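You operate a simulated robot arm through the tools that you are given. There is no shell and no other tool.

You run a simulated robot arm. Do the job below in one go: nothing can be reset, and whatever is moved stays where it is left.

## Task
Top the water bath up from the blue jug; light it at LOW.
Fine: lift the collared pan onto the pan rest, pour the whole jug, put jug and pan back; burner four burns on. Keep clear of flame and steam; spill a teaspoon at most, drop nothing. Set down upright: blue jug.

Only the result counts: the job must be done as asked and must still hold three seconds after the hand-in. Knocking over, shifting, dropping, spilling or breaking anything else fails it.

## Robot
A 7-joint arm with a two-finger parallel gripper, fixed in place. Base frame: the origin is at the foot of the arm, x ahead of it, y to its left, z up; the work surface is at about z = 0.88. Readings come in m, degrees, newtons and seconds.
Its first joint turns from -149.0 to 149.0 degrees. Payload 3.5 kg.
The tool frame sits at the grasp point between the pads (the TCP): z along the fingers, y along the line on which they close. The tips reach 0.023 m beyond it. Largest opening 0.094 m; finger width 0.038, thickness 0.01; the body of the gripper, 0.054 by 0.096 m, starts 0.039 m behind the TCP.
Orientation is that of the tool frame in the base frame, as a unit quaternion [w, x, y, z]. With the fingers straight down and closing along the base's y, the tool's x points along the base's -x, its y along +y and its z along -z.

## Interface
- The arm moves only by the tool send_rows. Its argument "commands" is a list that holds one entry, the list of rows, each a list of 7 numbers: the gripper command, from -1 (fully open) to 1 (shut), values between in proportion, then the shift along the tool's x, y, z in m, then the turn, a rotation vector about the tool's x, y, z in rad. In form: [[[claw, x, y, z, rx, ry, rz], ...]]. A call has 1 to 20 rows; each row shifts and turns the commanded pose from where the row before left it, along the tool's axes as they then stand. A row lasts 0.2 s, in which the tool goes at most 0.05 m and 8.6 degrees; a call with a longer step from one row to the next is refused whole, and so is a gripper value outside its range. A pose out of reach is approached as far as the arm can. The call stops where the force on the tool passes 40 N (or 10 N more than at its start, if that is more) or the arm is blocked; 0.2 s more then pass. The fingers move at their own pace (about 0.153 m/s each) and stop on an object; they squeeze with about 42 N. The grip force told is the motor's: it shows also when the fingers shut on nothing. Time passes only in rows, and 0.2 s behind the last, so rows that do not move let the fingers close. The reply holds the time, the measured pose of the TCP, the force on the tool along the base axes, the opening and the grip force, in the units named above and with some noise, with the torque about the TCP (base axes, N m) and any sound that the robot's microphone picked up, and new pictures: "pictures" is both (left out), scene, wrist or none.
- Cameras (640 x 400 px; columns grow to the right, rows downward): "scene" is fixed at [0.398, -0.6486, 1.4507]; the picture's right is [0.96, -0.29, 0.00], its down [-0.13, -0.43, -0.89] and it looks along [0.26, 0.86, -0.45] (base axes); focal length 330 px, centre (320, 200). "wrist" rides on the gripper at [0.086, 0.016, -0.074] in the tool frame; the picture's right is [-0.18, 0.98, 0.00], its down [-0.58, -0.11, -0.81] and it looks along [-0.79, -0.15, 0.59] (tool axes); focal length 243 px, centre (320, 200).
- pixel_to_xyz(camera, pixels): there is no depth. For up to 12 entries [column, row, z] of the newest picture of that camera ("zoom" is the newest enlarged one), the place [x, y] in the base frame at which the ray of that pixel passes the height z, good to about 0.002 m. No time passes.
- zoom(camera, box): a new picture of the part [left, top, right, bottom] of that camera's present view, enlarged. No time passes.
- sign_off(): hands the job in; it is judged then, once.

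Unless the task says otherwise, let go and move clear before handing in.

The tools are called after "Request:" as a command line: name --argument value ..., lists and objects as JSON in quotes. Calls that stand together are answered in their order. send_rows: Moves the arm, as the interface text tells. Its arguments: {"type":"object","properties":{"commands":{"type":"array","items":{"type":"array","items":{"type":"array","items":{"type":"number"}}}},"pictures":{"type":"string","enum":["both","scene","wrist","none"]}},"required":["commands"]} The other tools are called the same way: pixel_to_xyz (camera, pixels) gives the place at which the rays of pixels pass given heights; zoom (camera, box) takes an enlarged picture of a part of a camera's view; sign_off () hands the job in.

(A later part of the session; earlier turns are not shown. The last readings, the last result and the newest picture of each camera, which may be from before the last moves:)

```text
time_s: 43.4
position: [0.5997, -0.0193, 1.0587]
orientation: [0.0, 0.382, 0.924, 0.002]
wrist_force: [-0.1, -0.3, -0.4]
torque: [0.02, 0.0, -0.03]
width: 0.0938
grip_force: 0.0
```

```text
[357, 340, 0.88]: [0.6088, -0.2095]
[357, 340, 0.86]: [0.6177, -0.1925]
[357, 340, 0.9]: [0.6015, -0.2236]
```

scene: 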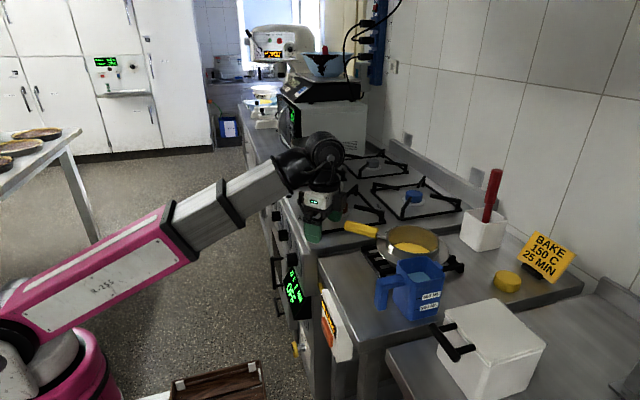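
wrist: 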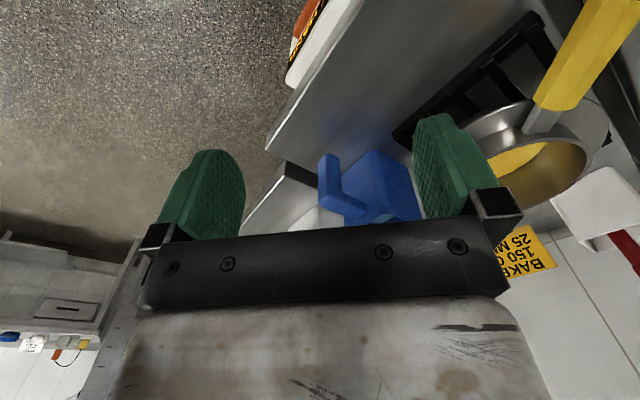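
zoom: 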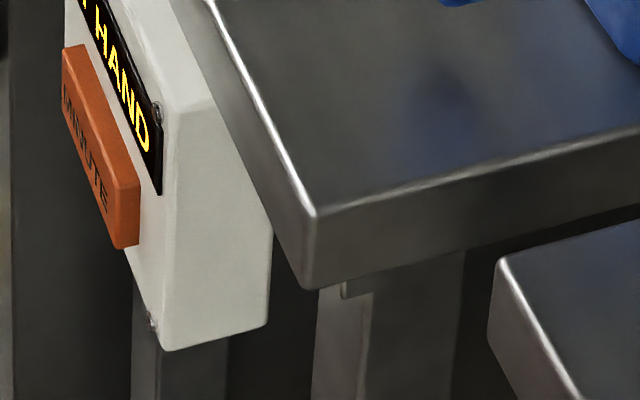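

The corner check shows this table's top is at z≈0.858, lower than the stove, which reconciles the two views. The jug is centred near (0.785, -0.143), with its handle's vertical part near x≈0.70, y≈-0.140, z 0.877–0.957. I'll tilt the tool 45° forward, yaw to face +x, and go to a pre-grasp point for a straight look.

Request:
send_rows --commands '[[[-1, 0, 0, 0, 0, -0.06, 0], [-1, 0, 0, 0, 0, -0.11, 0], [-1, 0, 0, 0, 0, -0.12, 0], [-1, 0, 0, 0, 0, -0.12, 0], [-1, 0, 0, 0, 0, -0.12, 0], [-1, 0, 0, 0, 0, -0.12, 0], [-1, 0, 0, 0, 0, -0.135, 0], [-1, 0, 0, 0, -0.055, 0, -0.055], [-1, 0, 0, 0, -0.08, 0, -0.08], [-1, 0, 0, 0, -0.085, 0, -0.085], [-1, 0, 0, 0, -0.085, 0, -0.085], [-1, 0, 0, 0, -0.085, 0, -0.085], [-1, 0, 0, 0, -0.085, 0, -0.085], [-1, 0, 0, 0, -0.08, 0, -0.08]]]'

```text
time_s: 46.4
position: [0.5985, -0.0214, 1.06]
orientation: [0.383, -0.001, 0.924, 0.002]
wrist_force: [0.3, -0.6, 0.2]
torque: [-0.01, 0.01, 0.05]
width: 0.094
grip_force: 0.0
```

scene: 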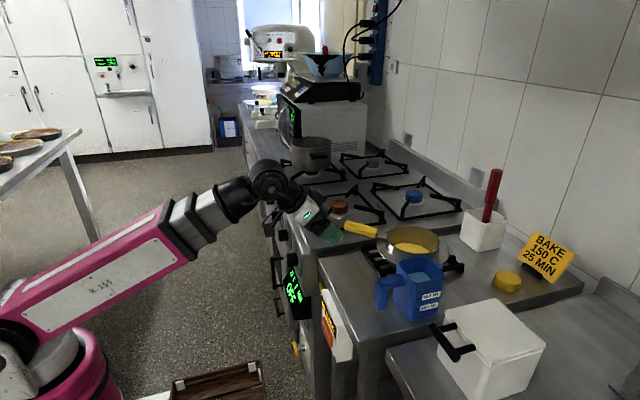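
wrist: 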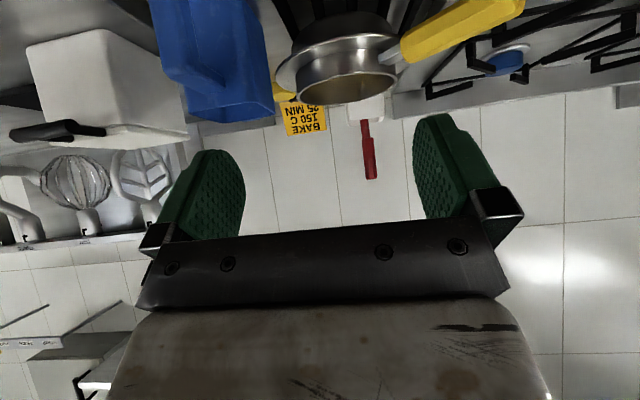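

Orientation is as planned (45° forward-down). I'll slide over to the pre-grasp point in line with the jug handle.

Request:
send_rows --commands '[[[-1, 0.001, -0.02, 0.004, 0, 0, 0], [-1, 0.001, -0.03, 0.006, 0, 0, 0], [-1, 0.001, -0.03, 0.006, 0, 0, 0], [-1, 0.001, -0.025, 0.006, 0, 0, 0], [-1, 0.001, -0.0136, 0.004, 0, 0, 0], [-1, 0, 0, 0, 0, 0, 0]]]'

Request:
zoom --camera "wrist" --box '[200, 0, 440, 150]'

Request:
zoom --camera "scene" --box '[300, 200, 460, 330]'

```text
time_s: 47.8
position: [0.6127, -0.1393, 1.0376]
orientation: [0.383, 0.0, 0.924, 0.001]
wrist_force: [-0.7, -0.6, -0.2]
torque: [-0.03, -0.03, -0.02]
width: 0.094
grip_force: 0.1
```

scene: 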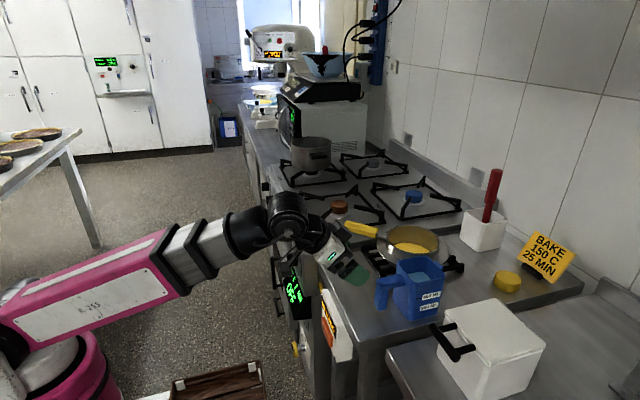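
wrist: 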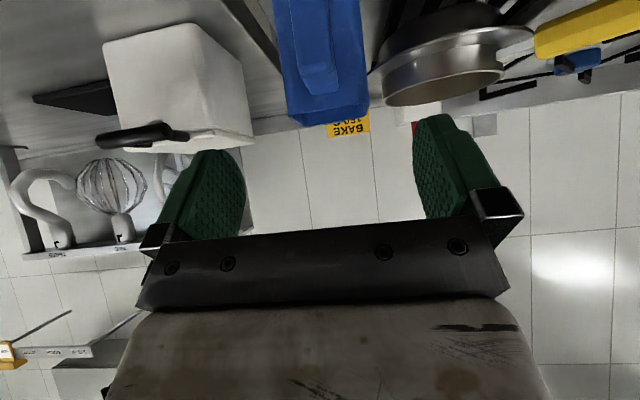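

```text
2.67 times, centred on (320, 75) of wrist
```

zoom: 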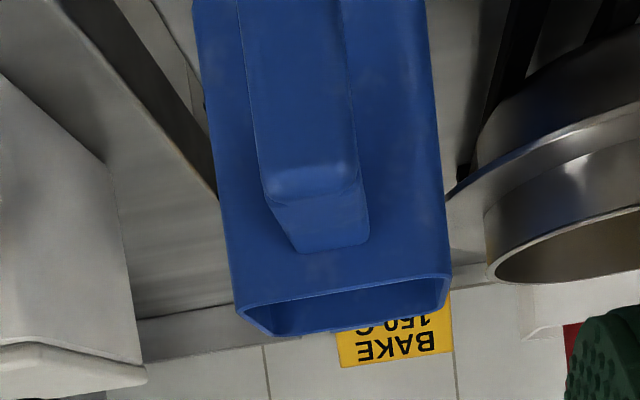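

```text
3.08 times, centred on (380, 265) of scene
```

zoom: 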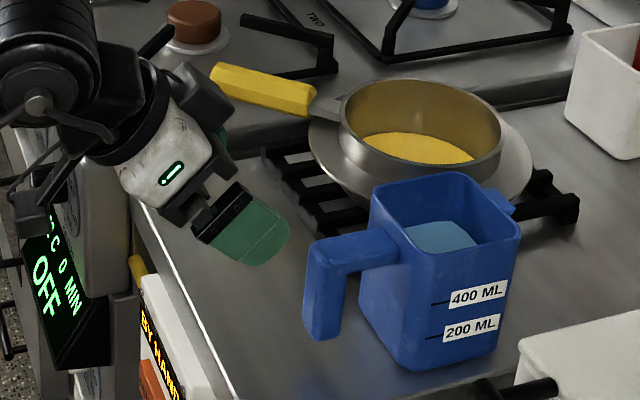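

The handle is right ahead: its outer-top edge solves to y -0.154…-0.129 (centre -0.1415), z≈0.956, matching the scene triangulation. I'll advance along the tool axis in two stages.

Request:
send_rows --commands '[[[-1, 0, -0.001, 0.02, 0, 0, 0], [-1, 0, -0.001, 0.025, 0, 0, 0], [-1, 0, 0, 0.025, 0, 0, 0], [-1, 0, 0, 0.02, 0, 0, 0], [-1, 0, 0, 0, 0, 0, 0]]]'

Request:
zoom --camera "wrist" --box '[200, 0, 440, 230]'

Request:
zoom --camera "scene" --box '[330, 220, 460, 330]'

```text
time_s: 49.0
position: [0.6805, -0.142, 0.9734]
orientation: [0.383, 0.002, 0.924, 0.0]
wrist_force: [0.3, 0.9, 0.2]
torque: [0.01, 0.02, 0.0]
width: 0.0938
grip_force: 0.1
```

scene: 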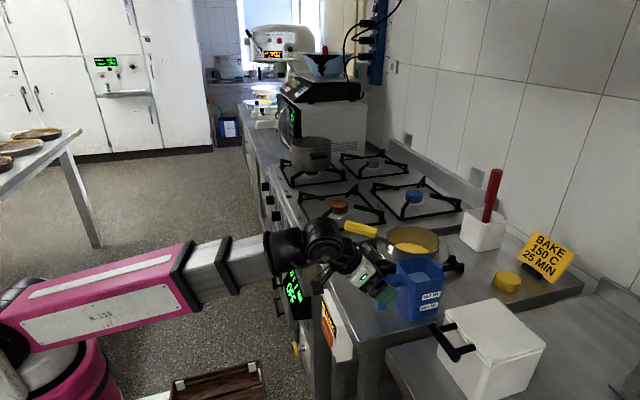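
wrist: 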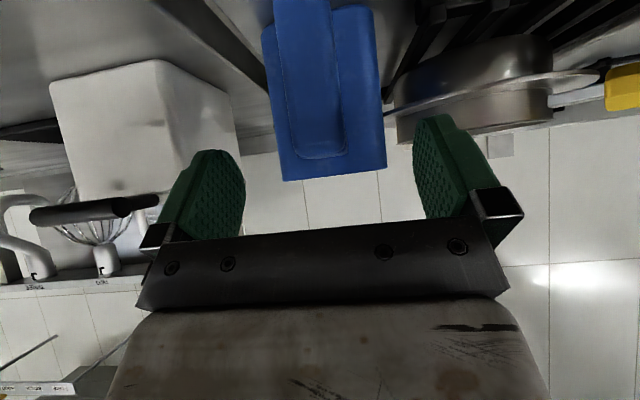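

```text
1.74 times, centred on (320, 115) of wrist
```

zoom: 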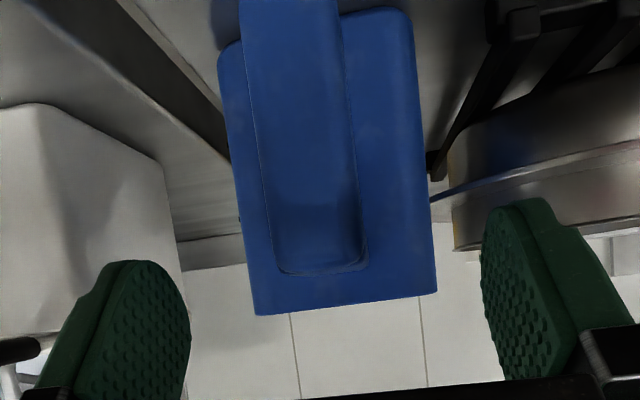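

```text
3.64 times, centred on (395, 275) of scene
```

zoom: 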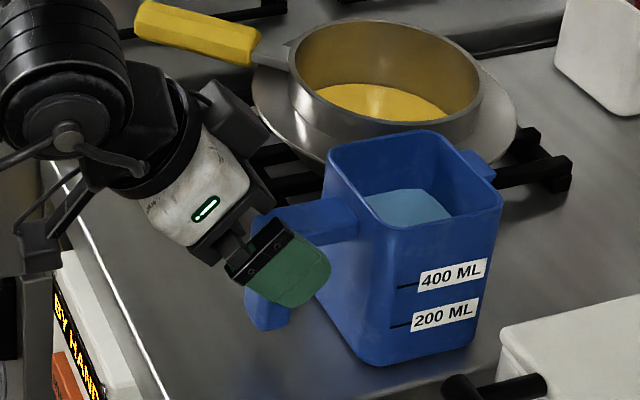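

Centred on the handle. Advance the last 3.7 cm.

Request:
send_rows --commands '[[[-1, 0, 0, 0.013, 0, 0, 0], [-1, 0, 0, 0.013, 0, 0, 0], [-1, 0, 0, 0.011, 0, 0, 0], [-1, 0, 0, 0, 0, 0, 0]]]'

Request:
zoom --camera "scene" --box '[350, 230, 450, 320]'

```text
time_s: 50.0
position: [0.7039, -0.1422, 0.9479]
orientation: [0.382, 0.001, 0.924, 0.001]
wrist_force: [0.3, -0.3, 0.1]
torque: [0.0, -0.02, 0.01]
width: 0.0941
grip_force: 0.0
```

scene: 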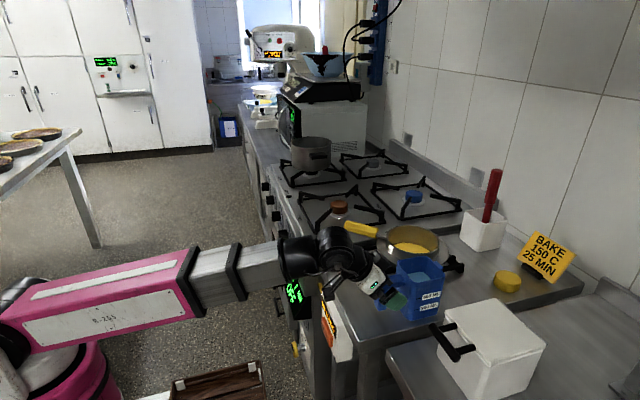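
wrist: 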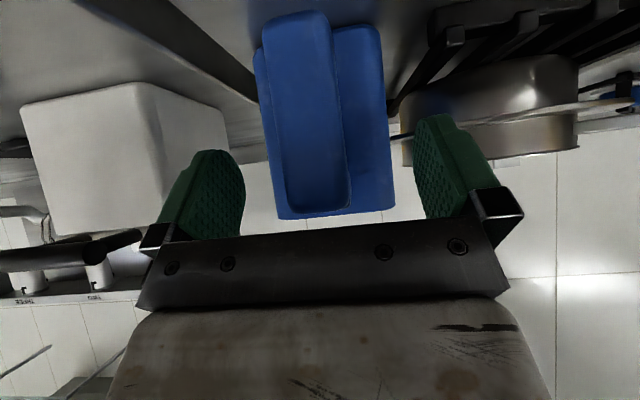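

```text
4.44 times, centred on (400, 275) of scene
```

zoom: 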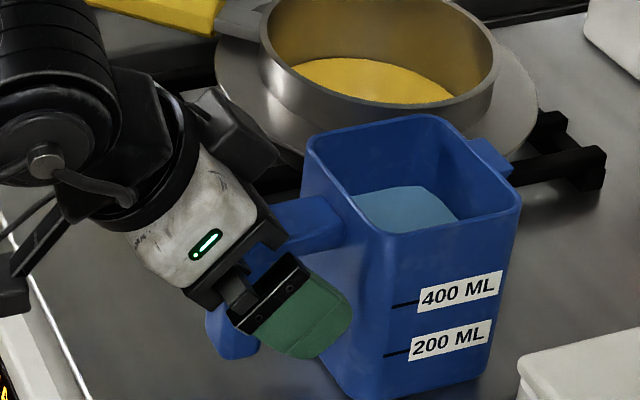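

The fingers straddle the handle with its centre about 1.5 mm to -y. I'll nudge and close.

Request:
send_rows --commands '[[[-0.5, 0, -0.001, 0, 0, 0, 0], [0, 0, 0, 0, 0, 0, 0], [0.3, 0, 0, 0, 0, 0, 0], [1, 0, 0, 0, 0, 0, 0], [1, 0, 0, 0, 0, 0, 0], [1, 0, 0, 0, 0, 0, 0]]]'

Request:
zoom --camera "scene" --box '[350, 230, 450, 320]'

```text
time_s: 51.4
position: [0.7037, -0.1432, 0.9484]
orientation: [0.383, 0.001, 0.924, 0.001]
wrist_force: [0.3, -0.2, 1.2]
torque: [-0.29, -0.01, 0.05]
width: 0.0278
grip_force: 42.1
```

scene: 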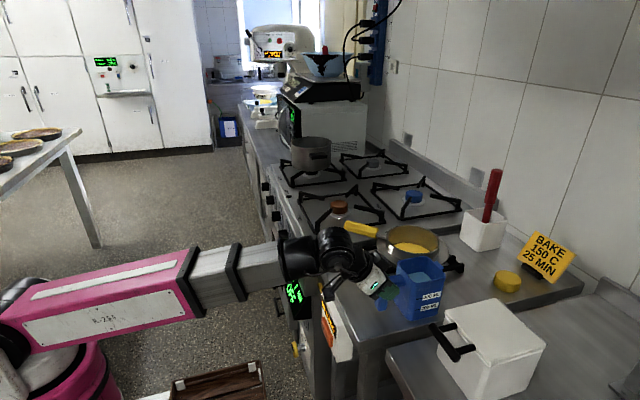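
wrist: 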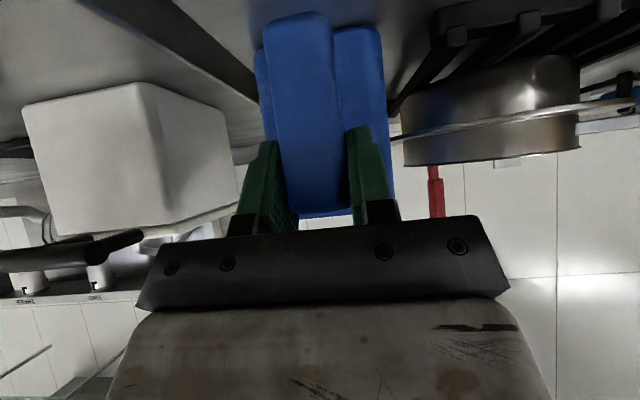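

```text
4.44 times, centred on (400, 275) of scene
```

zoom: 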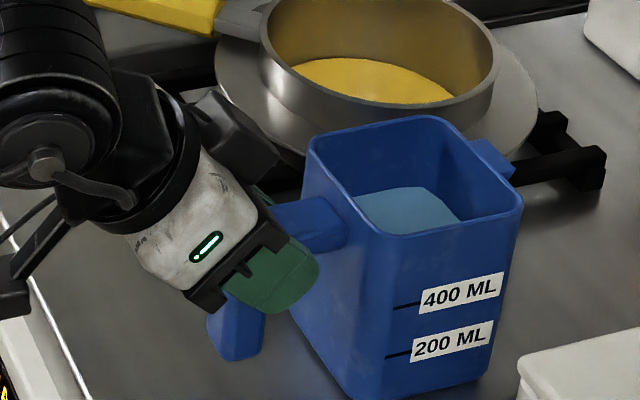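

Gripped at 0.028 width with the jug undisturbed. I'll lift a few millimetres vertically and check load and torque.

Request:
send_rows --commands '[[[1, -0.0014, 0, -0.0014, 0, 0, 0], [1, -0.0014, 0, -0.0014, 0, 0, 0], [1, 0, 0, 0, 0, 0, 0]]]' --pictures "none"

Request:
send_rows --commands '[[[1, -0.0014, 0, -0.0014, 0, 0, 0], [1, -0.0014, 0, -0.0014, 0, 0, 0], [1, 0, 0, 0, 0, 0, 0], [1, 0, 0, 0, 0, 0, 0]]]'

Request:
zoom --camera "scene" --box '[350, 230, 450, 320]'

```text
time_s: 52.2
position: [0.7031, -0.1436, 0.9515]
orientation: [0.382, 0.0, 0.924, 0.002]
wrist_force: [-0.7, -0.2, -5.7]
torque: [0.0, 0.35, -0.01]
width: 0.0277
grip_force: 41.9
```

```text
time_s: 53.2
position: [0.7054, -0.1412, 0.9555]
orientation: [0.383, 0.001, 0.924, 0.002]
wrist_force: [-0.6, 0.4, -5.1]
torque: [0.01, 0.35, 0.01]
width: 0.028
grip_force: 42.0
```

scene: 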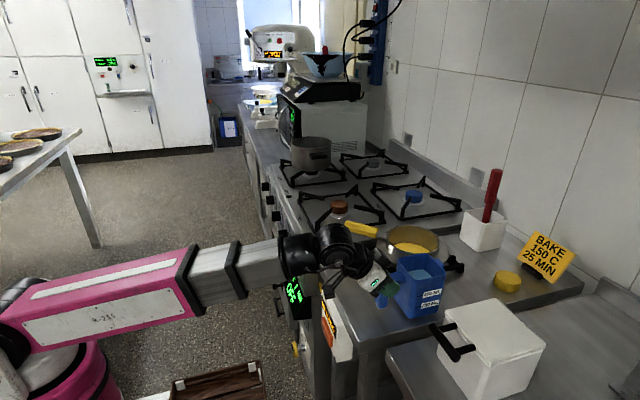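
wrist: 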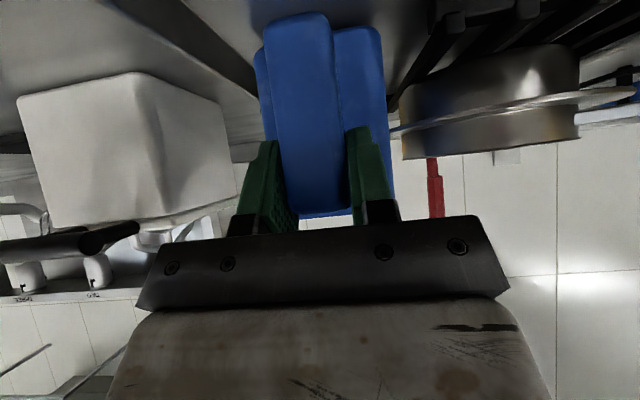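

```text
4.44 times, centred on (400, 275) of scene
```

zoom: 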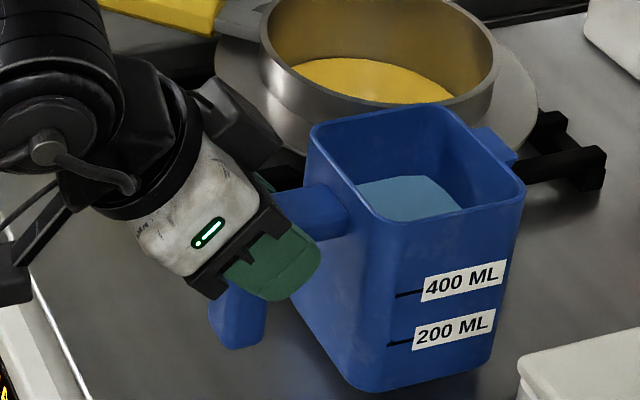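

The jug hangs steady at -5.3 N with only 0.35 N·m. I'll lift it straight up about 0.2 m with gentle ramps.

Request:
send_rows --commands '[[[1, -0.0057, 0, -0.0057, 0, 0, 0], [1, -0.0106, 0, -0.0106, 0, 0, 0], [1, -0.0141, 0, -0.0141, 0, 0, 0], [1, -0.0141, 0, -0.0141, 0, 0, 0], [1, -0.0141, 0, -0.0141, 0, 0, 0], [1, -0.0141, 0, -0.0141, 0, 0, 0], [1, -0.0141, 0, -0.0141, 0, 0, 0], [1, -0.0141, 0, -0.0141, 0, 0, 0], [1, -0.0141, 0, -0.0141, 0, 0, 0], [1, -0.0141, 0, -0.0141, 0, 0, 0], [1, -0.0106, 0, -0.0106, 0, 0, 0], [1, -0.0057, 0, -0.0057, 0, 0, 0], [1, 0, 0, 0, 0, 0, 0]]]'

Request:
zoom --camera "scene" --box '[340, 140, 480, 250]'

```text
time_s: 56.0
position: [0.7029, -0.1446, 1.161]
orientation: [0.383, 0.001, 0.924, 0.001]
wrist_force: [-0.2, -0.3, -5.4]
torque: [0.01, 0.38, -0.02]
width: 0.0277
grip_force: 42.0
```

scene: 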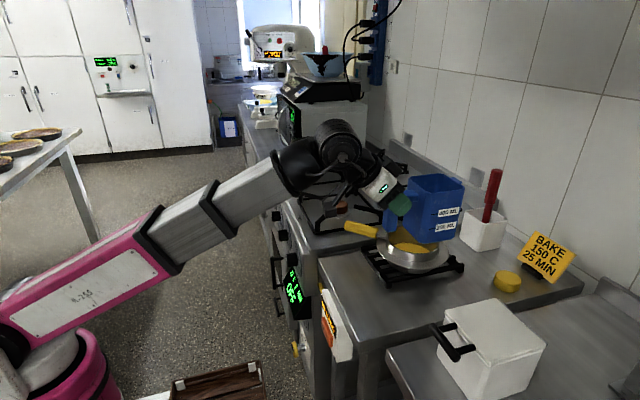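
wrist: 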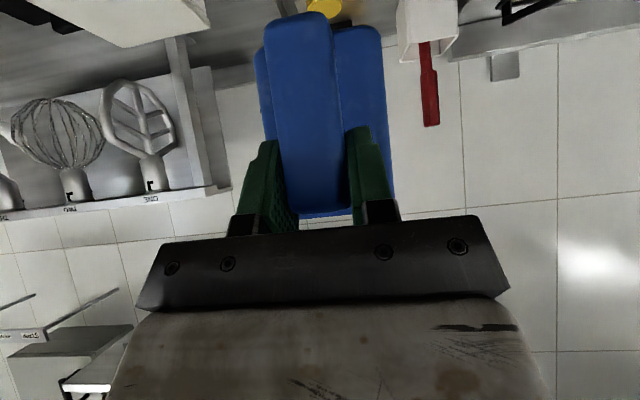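

```text
3.64 times, centred on (410, 195) of scene
```

zoom: 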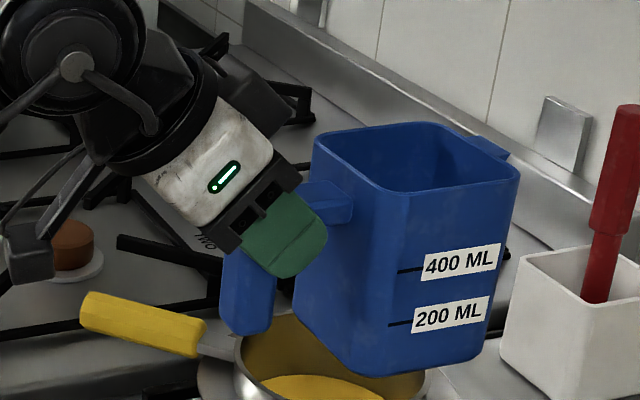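

The jug is up and level. I'll measure the rim and spout positions relative to the grip for the pour geometry.

Request:
pixel_to_xyz --camera "scene" --pixels '[[461.6, 182.6, 1.19], [408, 178.5, 1.193], [440, 173.5, 1.193], [464.9, 188, 1.193], [430.5, 193.6, 1.193], [461.6, 182.6, 1.18], [462, 242, 1.07], [422, 243, 1.07]]'

```text
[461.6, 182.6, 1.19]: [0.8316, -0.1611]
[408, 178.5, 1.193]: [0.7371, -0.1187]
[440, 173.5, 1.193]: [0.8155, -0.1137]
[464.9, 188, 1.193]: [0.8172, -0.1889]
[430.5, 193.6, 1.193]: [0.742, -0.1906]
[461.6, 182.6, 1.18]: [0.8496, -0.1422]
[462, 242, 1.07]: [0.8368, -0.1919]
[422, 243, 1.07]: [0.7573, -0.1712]
```

Spout tip is about 0.14 ahead of and 0.025 above the grip point. I'll now carry the jug along +y, rising slightly, keeping it upright.

Request:
send_rows --commands '[[[1, -0.0005, 0.008, -0.0005, 0, 0, 0], [1, -0.001, 0.016, -0.001, 0, 0, 0], [1, -0.0015, 0.024, -0.0015, 0, 0, 0], [1, -0.002, 0.03, -0.002, 0, 0, 0], [1, -0.002, 0.032, -0.002, 0, 0, 0], [1, -0.002, 0.032, -0.002, 0, 0, 0], [1, -0.002, 0.032, -0.002, 0, 0, 0], [1, -0.002, 0.032, -0.002, 0, 0, 0], [1, -0.002, 0.032, -0.002, 0, 0, 0], [1, -0.002, 0.032, -0.002, 0, 0, 0], [1, -0.002, 0.032, -0.002, 0, 0, 0], [1, -0.002, 0.032, -0.002, 0, 0, 0], [1, -0.002, 0.032, -0.002, 0, 0, 0], [1, -0.002, 0.032, -0.002, 0, 0, 0], [1, -0.002, 0.03, -0.002, 0, 0, 0], [1, -0.002, 0.028, -0.002, 0, 0, 0], [1, -0.001, 0.02, -0.001, 0, 0, 0], [1, 0, 0.012, 0, 0, 0, 0], [1, 0, 0.006, 0, 0, 0, 0], [1, 0, 0, 0, 0, 0, 0]]]'

```text
time_s: 60.2
position: [0.7026, 0.3509, 1.2053]
orientation: [0.383, 0.001, 0.924, 0.002]
wrist_force: [0.3, 0.3, -4.8]
torque: [0.0, 0.35, 0.0]
width: 0.028
grip_force: 41.9
```

scene: 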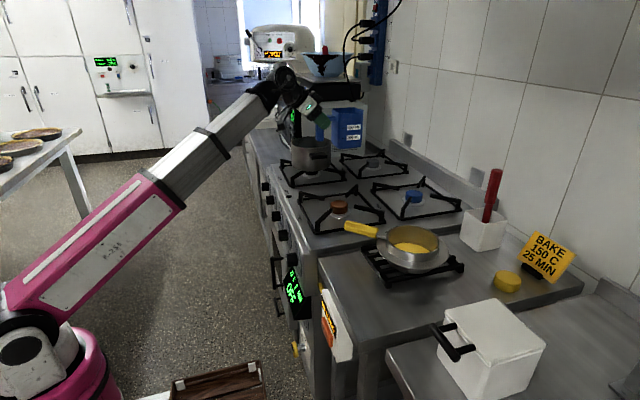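
wrist: 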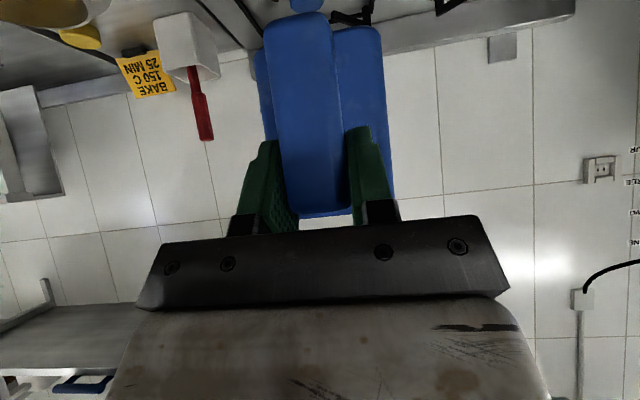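

Steady carry. Now I'll yaw the jug -44° about the vertical so the spout will face (+x,-y) over the pot.

Request:
send_rows --commands '[[[1, 0, 0, 0, 0.025, 0, 0.025], [1, 0, 0, 0, 0.045, 0, 0.045], [1, 0, 0, 0, 0.055, 0, 0.055], [1, 0, 0, 0, 0.06, 0, 0.06], [1, 0, 0, 0, 0.06, 0, 0.06], [1, 0, 0, 0, 0.06, 0, 0.06], [1, 0, 0, 0, 0.06, 0, 0.06], [1, 0, 0, 0, 0.06, 0, 0.06], [1, 0, 0, 0, 0.055, 0, 0.055], [1, 0, 0, 0, 0.04, 0, 0.04], [1, 0, 0, 0, 0.023, 0, 0.023], [1, 0, 0, 0, 0, 0, 0]]]'

```text
time_s: 62.8
position: [0.7041, 0.3516, 1.2058]
orientation: [0.354, 0.346, 0.857, -0.141]
wrist_force: [-0.4, 0.1, -6.4]
torque: [0.26, 0.27, 0.02]
width: 0.0278
grip_force: 42.4
```

scene: 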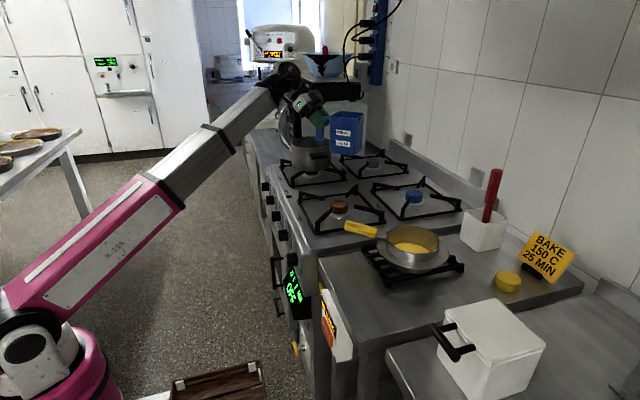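
wrist: 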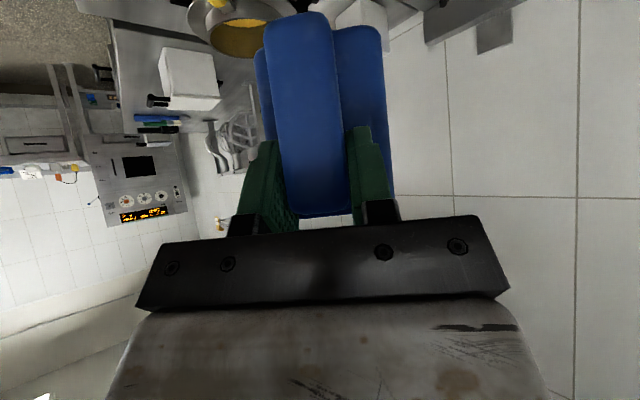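

The yaw is right and the jug is level. I'll travel the first half toward the pot and look again.

Request:
send_rows --commands '[[[1, 0.0041, 0.0048, -0.0041, 0, 0, 0], [1, 0.0083, 0.0096, -0.0083, 0, 0, 0], [1, 0.0124, 0.0144, -0.0124, 0, 0, 0], [1, 0.0151, 0.0176, -0.0151, 0, 0, 0], [1, 0.0165, 0.0192, -0.0165, 0, 0, 0], [1, 0.0165, 0.0192, -0.0165, 0, 0, 0], [1, 0.0165, 0.0192, -0.0165, 0, 0, 0], [1, 0.0151, 0.0176, -0.0151, 0, 0, 0], [1, 0.0124, 0.0144, -0.0124, 0, 0, 0], [1, 0.007, 0.008, -0.007, 0, 0, 0], [1, 0.003, 0.0034, -0.003, 0, 0, 0]]]'

Request:
zoom --camera "scene" --box '[220, 50, 400, 190]'

```text
time_s: 65.2
position: [0.6767, 0.5815, 1.2059]
orientation: [0.354, 0.347, 0.857, -0.143]
wrist_force: [-1.1, -0.1, -5.8]
torque: [0.23, 0.27, 0.0]
width: 0.0279
grip_force: 41.7
```

scene: 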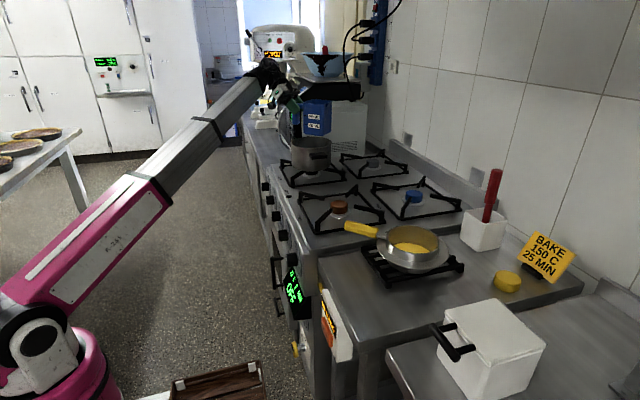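
wrist: 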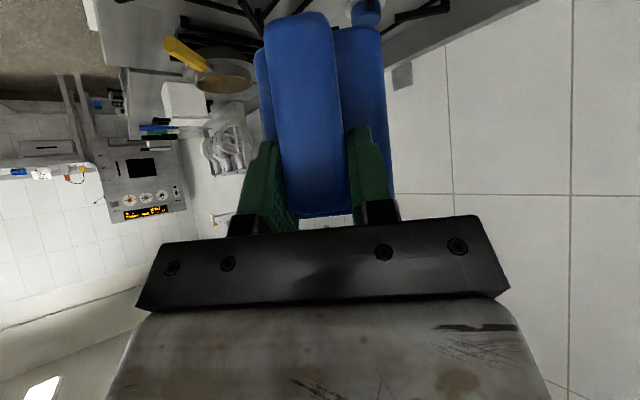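

```text
2.86 times, centred on (310, 120) of scene
```

zoom: 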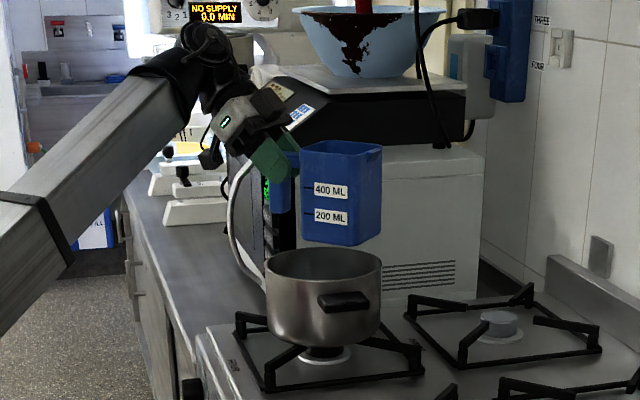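

Request:
pixel_to_xyz --camera "scene" --pixels '[[299, 107, 1.14], [299, 107, 1.1], [361, 100.7, 1.15], [361, 100.7, 1.13], [282, 104, 1.1], [282, 104, 1.05], [361, 83, 1.2], [290, 76, 1.25], [290, 76, 1.2]]'

Request:
zoom --camera "scene" --box '[250, 50, 370, 140]'

```text
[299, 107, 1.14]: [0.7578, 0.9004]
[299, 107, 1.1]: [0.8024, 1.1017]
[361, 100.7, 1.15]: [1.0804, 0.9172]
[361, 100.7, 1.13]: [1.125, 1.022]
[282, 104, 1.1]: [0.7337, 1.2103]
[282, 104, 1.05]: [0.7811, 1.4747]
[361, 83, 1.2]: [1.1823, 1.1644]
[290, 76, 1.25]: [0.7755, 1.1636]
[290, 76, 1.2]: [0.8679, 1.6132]
```

```text
4.44 times, centred on (310, 95) of scene
```

zoom: 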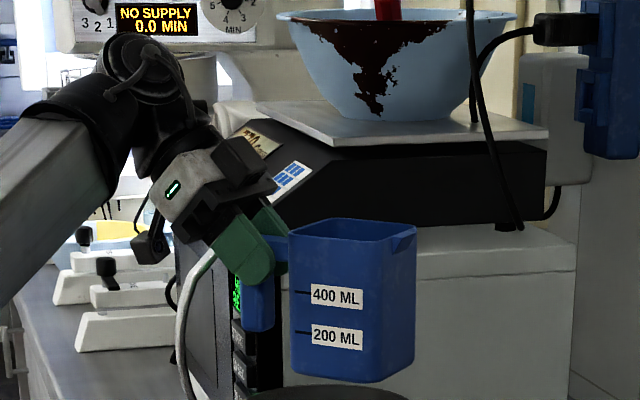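

Microwave front is at x≈0.758, y≥0.90, top 1.14, so the approach stays clear of it. I'll do the second half to bring the spout over the pot centre.

Request:
send_rows --commands '[[[1, 0.0041, 0.0048, -0.0041, 0, 0, 0], [1, 0.0083, 0.0097, -0.0083, 0, 0, 0], [1, 0.0124, 0.0145, -0.0124, 0, 0, 0], [1, 0.0151, 0.0177, -0.0151, 0, 0, 0], [1, 0.0165, 0.0194, -0.0165, 0, 0, 0], [1, 0.0165, 0.0194, -0.0165, 0, 0, 0], [1, 0.0151, 0.0177, -0.0151, 0, 0, 0], [1, 0.0124, 0.0145, -0.0124, 0, 0, 0], [1, 0.0083, 0.0097, -0.0083, 0, 0, 0], [1, 0.0038, 0.0045, -0.0038, 0, 0, 0], [1, 0, 0, 0, 0, 0, 0]]]'

Request:
zoom --camera "scene" --box '[220, 50, 400, 190]'

```text
time_s: 67.6
position: [0.6541, 0.7894, 1.207]
orientation: [0.355, 0.347, 0.856, -0.143]
wrist_force: [-0.1, -0.1, -5.2]
torque: [0.24, 0.24, -0.01]
width: 0.028
grip_force: 41.7
```

scene: 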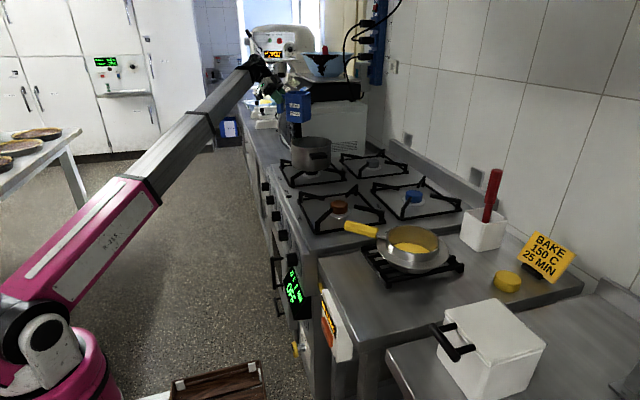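
wrist: 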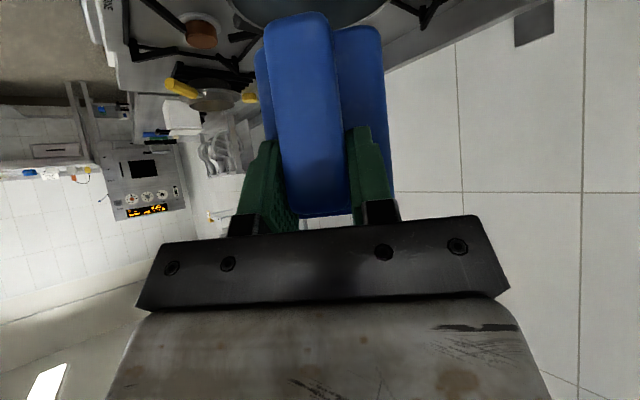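

```text
2.86 times, centred on (310, 120) of scene
```

zoom: 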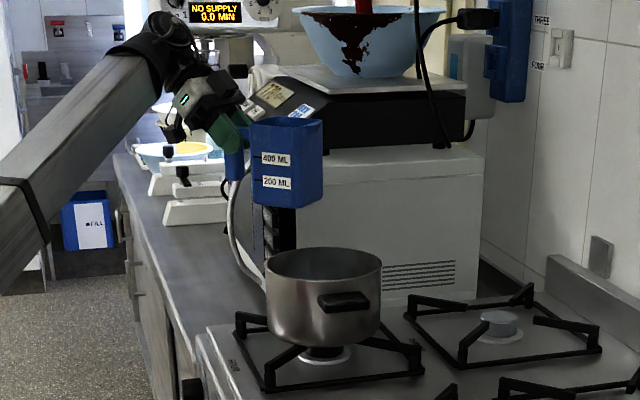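

The jug hangs by the pot with the spout estimated at (0.755, 0.692). I'll verify the pot opening centre in the scene view before tilting.

Request:
pixel_to_xyz --camera "scene" --pixels '[[311.1, 142.4, 1.03], [311.1, 142.4, 1.02], [311.1, 142.4, 1.04], [290.8, 143, 1.03], [331.7, 144, 1.03], [310.5, 92, 1.23], [307, 91, 1.23]]'

Request:
zoom --camera "scene" --box '[260, 75, 360, 180]'

Request:
zoom --camera "wrist" --box '[180, 0, 460, 120]'

```text
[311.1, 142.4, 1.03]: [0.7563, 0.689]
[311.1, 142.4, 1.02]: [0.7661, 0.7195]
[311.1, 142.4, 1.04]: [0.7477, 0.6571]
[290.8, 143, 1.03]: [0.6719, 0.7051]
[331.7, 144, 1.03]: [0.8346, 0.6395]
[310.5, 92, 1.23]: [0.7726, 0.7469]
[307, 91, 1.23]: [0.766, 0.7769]
```

```text
3.81 times, centred on (310, 128) of scene
```

zoom: 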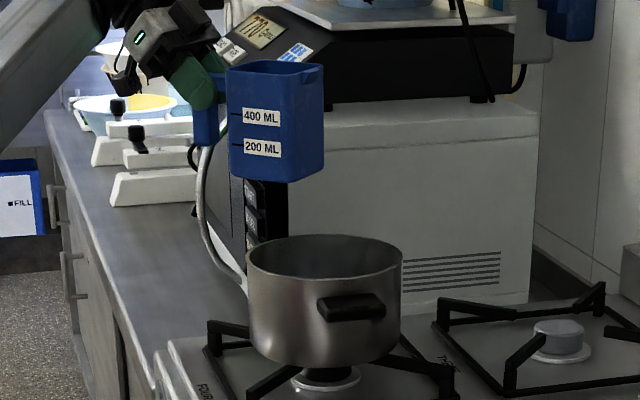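

```text
2.29 times, centred on (320, 60) of wrist
```

zoom: 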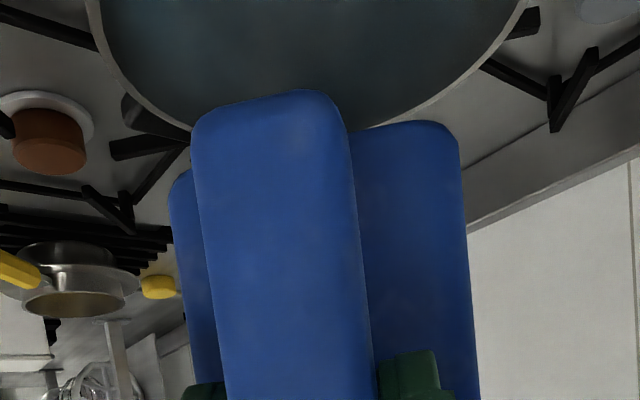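

Request:
pixel_to_xyz --camera "wrist" --pixels '[[219.4, 0, 1.03], [409.7, 0, 1.03], [237, 35, 1.03], [262, 56, 1.03], [382, 35, 1.03], [350, 53, 1.03], [226, 18, 1.03]]'

```text
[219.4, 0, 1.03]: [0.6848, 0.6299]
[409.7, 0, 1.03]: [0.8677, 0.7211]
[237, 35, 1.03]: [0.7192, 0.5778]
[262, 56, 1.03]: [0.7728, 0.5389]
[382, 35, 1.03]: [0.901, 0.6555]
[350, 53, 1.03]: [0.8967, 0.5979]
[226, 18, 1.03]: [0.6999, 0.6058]
```

The zoom frame extended above the picture (its top is row -27.5), so I need to redo those rows.

Request:
pixel_to_xyz --camera "wrist" --pixels '[[219.4, -27.5, 1.03], [409.7, -27.5, 1.03], [237, 7.5, 1.03], [262, 28.5, 1.03], [382, 7.5, 1.03], [350, 25.5, 1.03], [226, -9.5, 1.03]]'

```text
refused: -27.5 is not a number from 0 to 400
```

Request:
pixel_to_xyz --camera "wrist" --pixels '[[237, 7.5, 1.03], [262, 28.5, 1.03], [382, 7.5, 1.03], [350, 25.5, 1.03], [235, 4, 1.03], [390, 3, 1.03]]'

```text
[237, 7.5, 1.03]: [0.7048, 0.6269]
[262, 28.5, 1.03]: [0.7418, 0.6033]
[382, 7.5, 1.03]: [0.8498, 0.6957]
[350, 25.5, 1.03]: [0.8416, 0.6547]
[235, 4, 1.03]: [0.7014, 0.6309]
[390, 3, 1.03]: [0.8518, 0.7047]
```

With corrected rows, the pot opening fits centre (0.758, 0.690), R≈0.088, rim z≈1.03, so the spout is centred over it. I'll tilt to 40° first, holding the spout over the middle.

Request:
send_rows --commands '[[[1, 0.0012, 0, -0.0012, 0, 0.0873, 0], [1, 0.0004, 0, -0.0003, 0, 0.0873, 0], [1, -0.0004, 0, 0.0003, 0, 0.0873, 0], [1, -0.0014, 0, 0.0008, 0, 0.0873, 0], [1, -0.0024, 0, 0.0011, 0, 0.0873, 0], [1, -0.0036, 0, 0.0013, 0, 0.0873, 0], [1, -0.0045, 0, 0.0012, 0, 0.0873, 0], [1, -0.0056, 0, 0.001, 0, 0.0873, 0]]]'

Request:
zoom --camera "scene" --box '[260, 60, 360, 180]'

Request:
zoom --camera "wrist" --box '[180, 0, 460, 175]'

```text
time_s: 69.4
position: [0.6664, 0.7768, 1.2058]
orientation: [0.039, 0.374, 0.927, -0.015]
wrist_force: [-0.5, -0.3, -5.3]
torque: [0.07, 0.1, 0.01]
width: 0.0279
grip_force: 42.4
```

scene: 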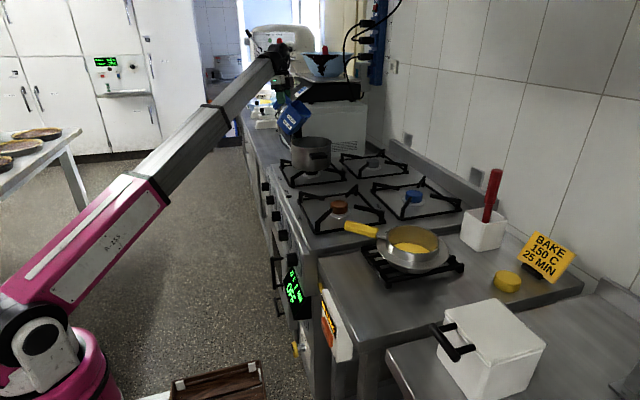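
wrist: 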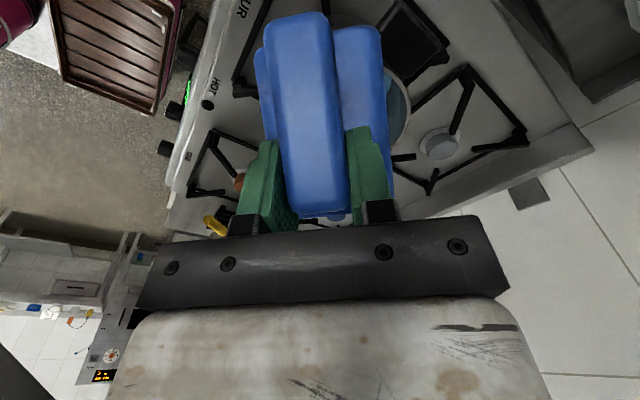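

```text
3.33 times, centred on (310, 120) of scene
```

zoom: 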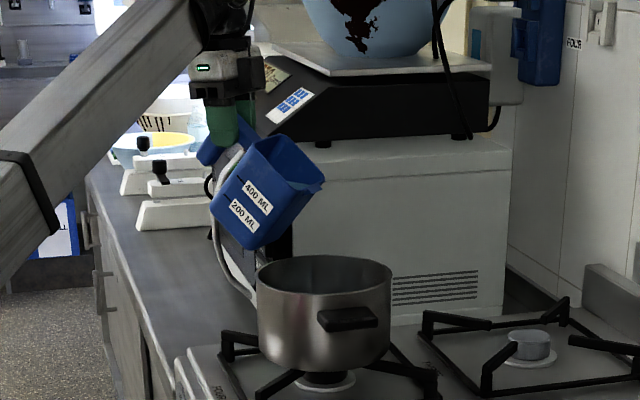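

```text
2.29 times, centred on (320, 88) of wrist
```

zoom: 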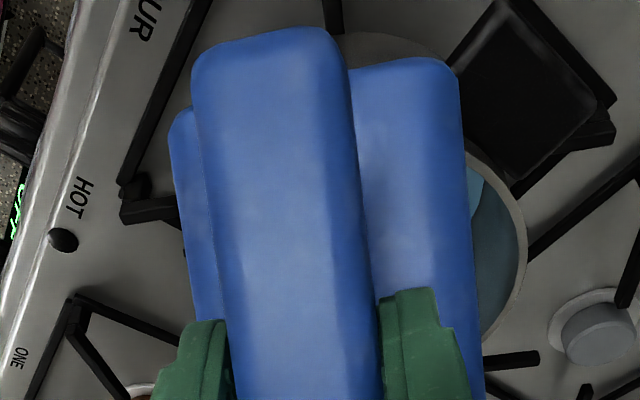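

Request:
pixel_to_xyz --camera "scene" --pixels '[[311.6, 115, 1.135], [311.6, 115, 1.125], [311.6, 115, 1.145]]'

```text
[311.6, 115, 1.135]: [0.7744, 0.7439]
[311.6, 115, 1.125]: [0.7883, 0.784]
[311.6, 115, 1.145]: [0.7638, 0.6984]
```

Spout is over the pot middle. The first water can shoot forward, so I'll tilt the next 16° without forward compensation (spout drifts ~2 cm back) and then track, watching the stream.

Request:
send_rows --commands '[[[1, 0, 0, 0, 0, 0.0698, 0], [1, 0, 0, 0, 0, 0.0698, 0], [1, 0, 0, 0, 0, 0.0698, 0], [1, 0, 0, 0, 0, 0.0698, 0]]]'

Request:
zoom --camera "scene" --box '[260, 60, 360, 180]'

```text
time_s: 70.4
position: [0.6662, 0.7748, 1.2072]
orientation: [-0.091, 0.373, 0.923, 0.037]
wrist_force: [0.5, -0.2, -4.8]
torque: [0.0, -0.02, 0.01]
width: 0.0279
grip_force: 41.9
```

scene: 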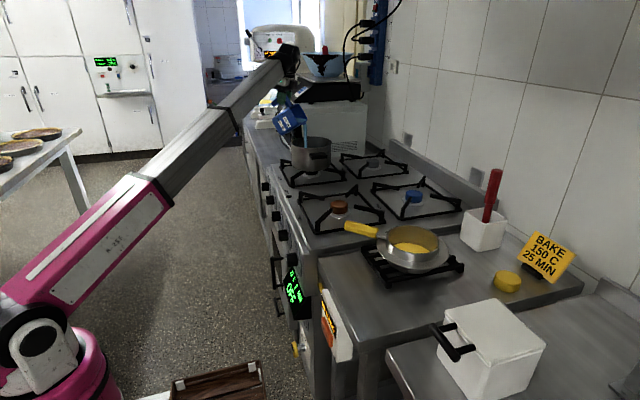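
wrist: 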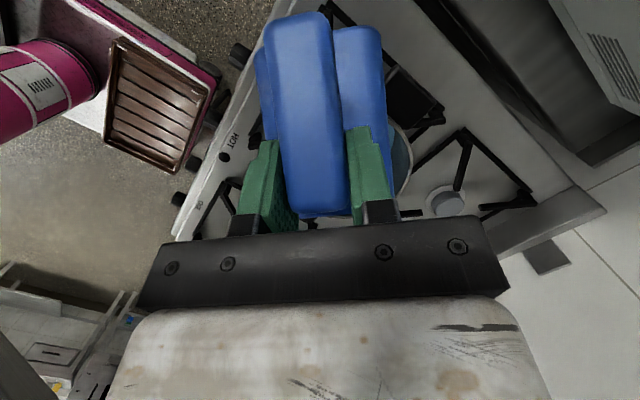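

```text
3.33 times, centred on (310, 120) of scene
```

zoom: 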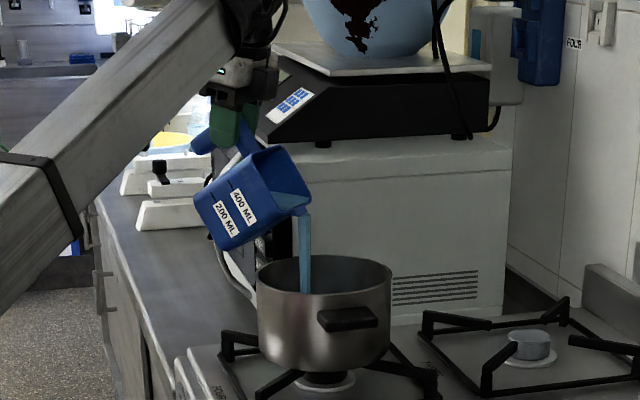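

Water is pouring cleanly from the spout straight into the pot (stream at zoom x≈305, inside the rim 258–390). I'll keep tilting with tracking.

Request:
send_rows --commands '[[[1, -0.0072, 0, -0.0014, 0, 0.0698, 0], [1, 0, 0, 0, 0, 0, 0], [1, -0.0075, 0, -0.002, 0, 0.0698, 0], [1, 0, 0, 0, 0, 0, 0], [1, -0.0078, 0, -0.0027, 0, 0.0698, 0], [1, 0, 0, 0, 0, 0, 0], [1, -0.0078, 0, -0.0033, 0, 0.0698, 0], [1, 0, 0, 0, 0, 0, 0]]]'

Request:
zoom --camera "scene" --box '[260, 60, 360, 180]'

```text
time_s: 72.2
position: [0.6894, 0.7528, 1.2079]
orientation: [-0.217, 0.364, 0.901, 0.09]
wrist_force: [0.2, -0.6, -3.3]
torque: [-0.09, -0.08, 0.0]
width: 0.028
grip_force: 42.2
```

scene: 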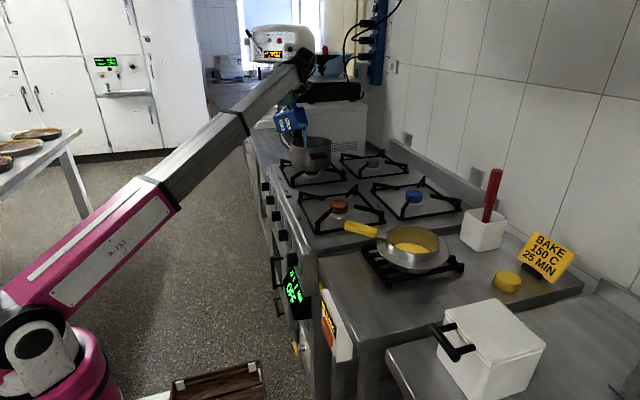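
wrist: 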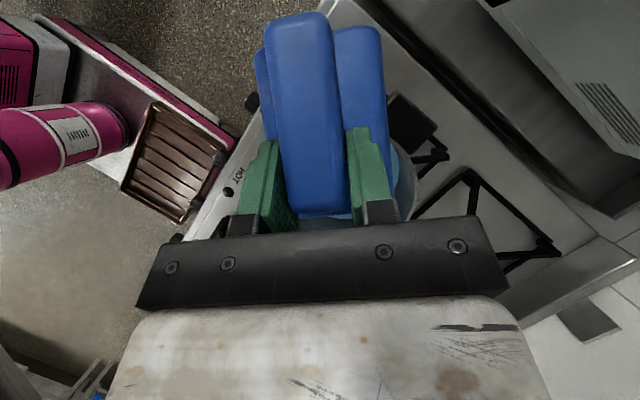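

```text
3.33 times, centred on (310, 120) of scene
```

zoom: 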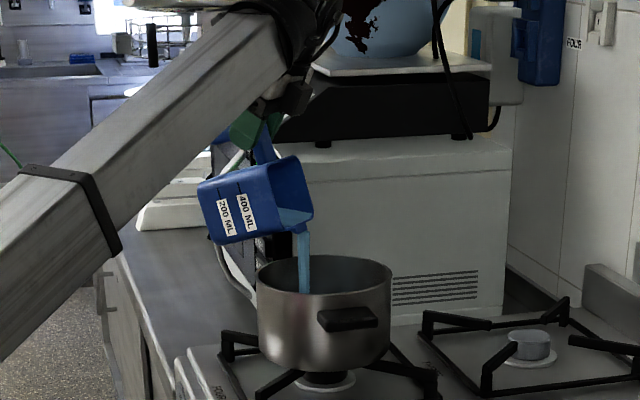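

Load is down to -3.3 N and the stream stays inside the pot. Continue to about 100°.

Request:
send_rows --commands '[[[1, -0.0079, 0, -0.004, 0, 0.0698, 0], [1, 0, 0, 0, 0, 0, 0], [1, -0.008, 0, -0.0048, 0, 0.0698, 0], [1, 0, 0, 0, 0, 0, 0], [1, -0.0077, 0, -0.0054, 0, 0.0698, 0], [1, 0, 0, 0, 0, 0, 0], [1, -0.0075, 0, -0.006, 0, 0.0698, 0], [1, 0, 0, 0, 0, 0, 0]]]'

Request:
zoom --camera "scene" --box '[260, 60, 360, 180]'

```text
time_s: 74.0
position: [0.7156, 0.7272, 1.2063]
orientation: [-0.34, 0.348, 0.862, 0.139]
wrist_force: [0.1, 0.2, -2.1]
torque: [-0.08, -0.06, 0.0]
width: 0.0278
grip_force: 42.1
```

scene: 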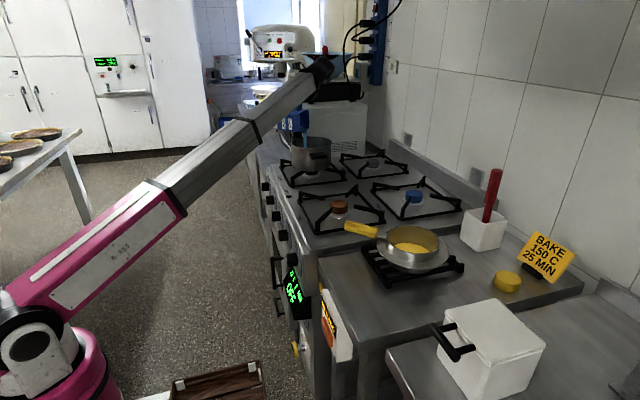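
wrist: 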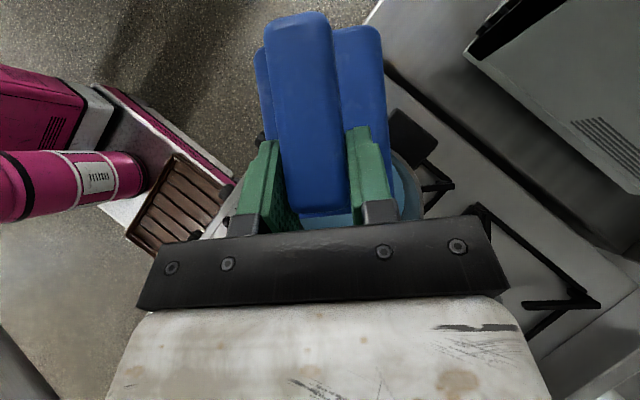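

```text
3.33 times, centred on (310, 120) of scene
```

zoom: 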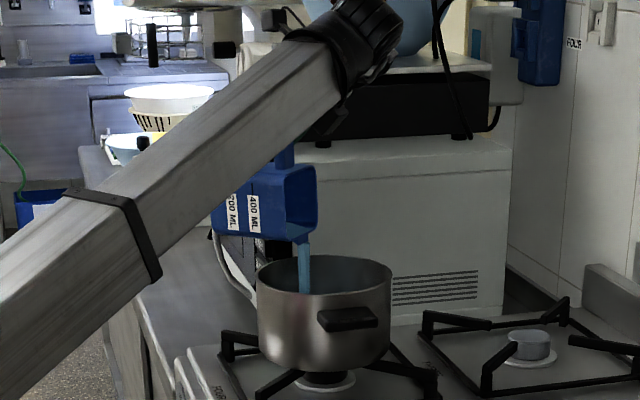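

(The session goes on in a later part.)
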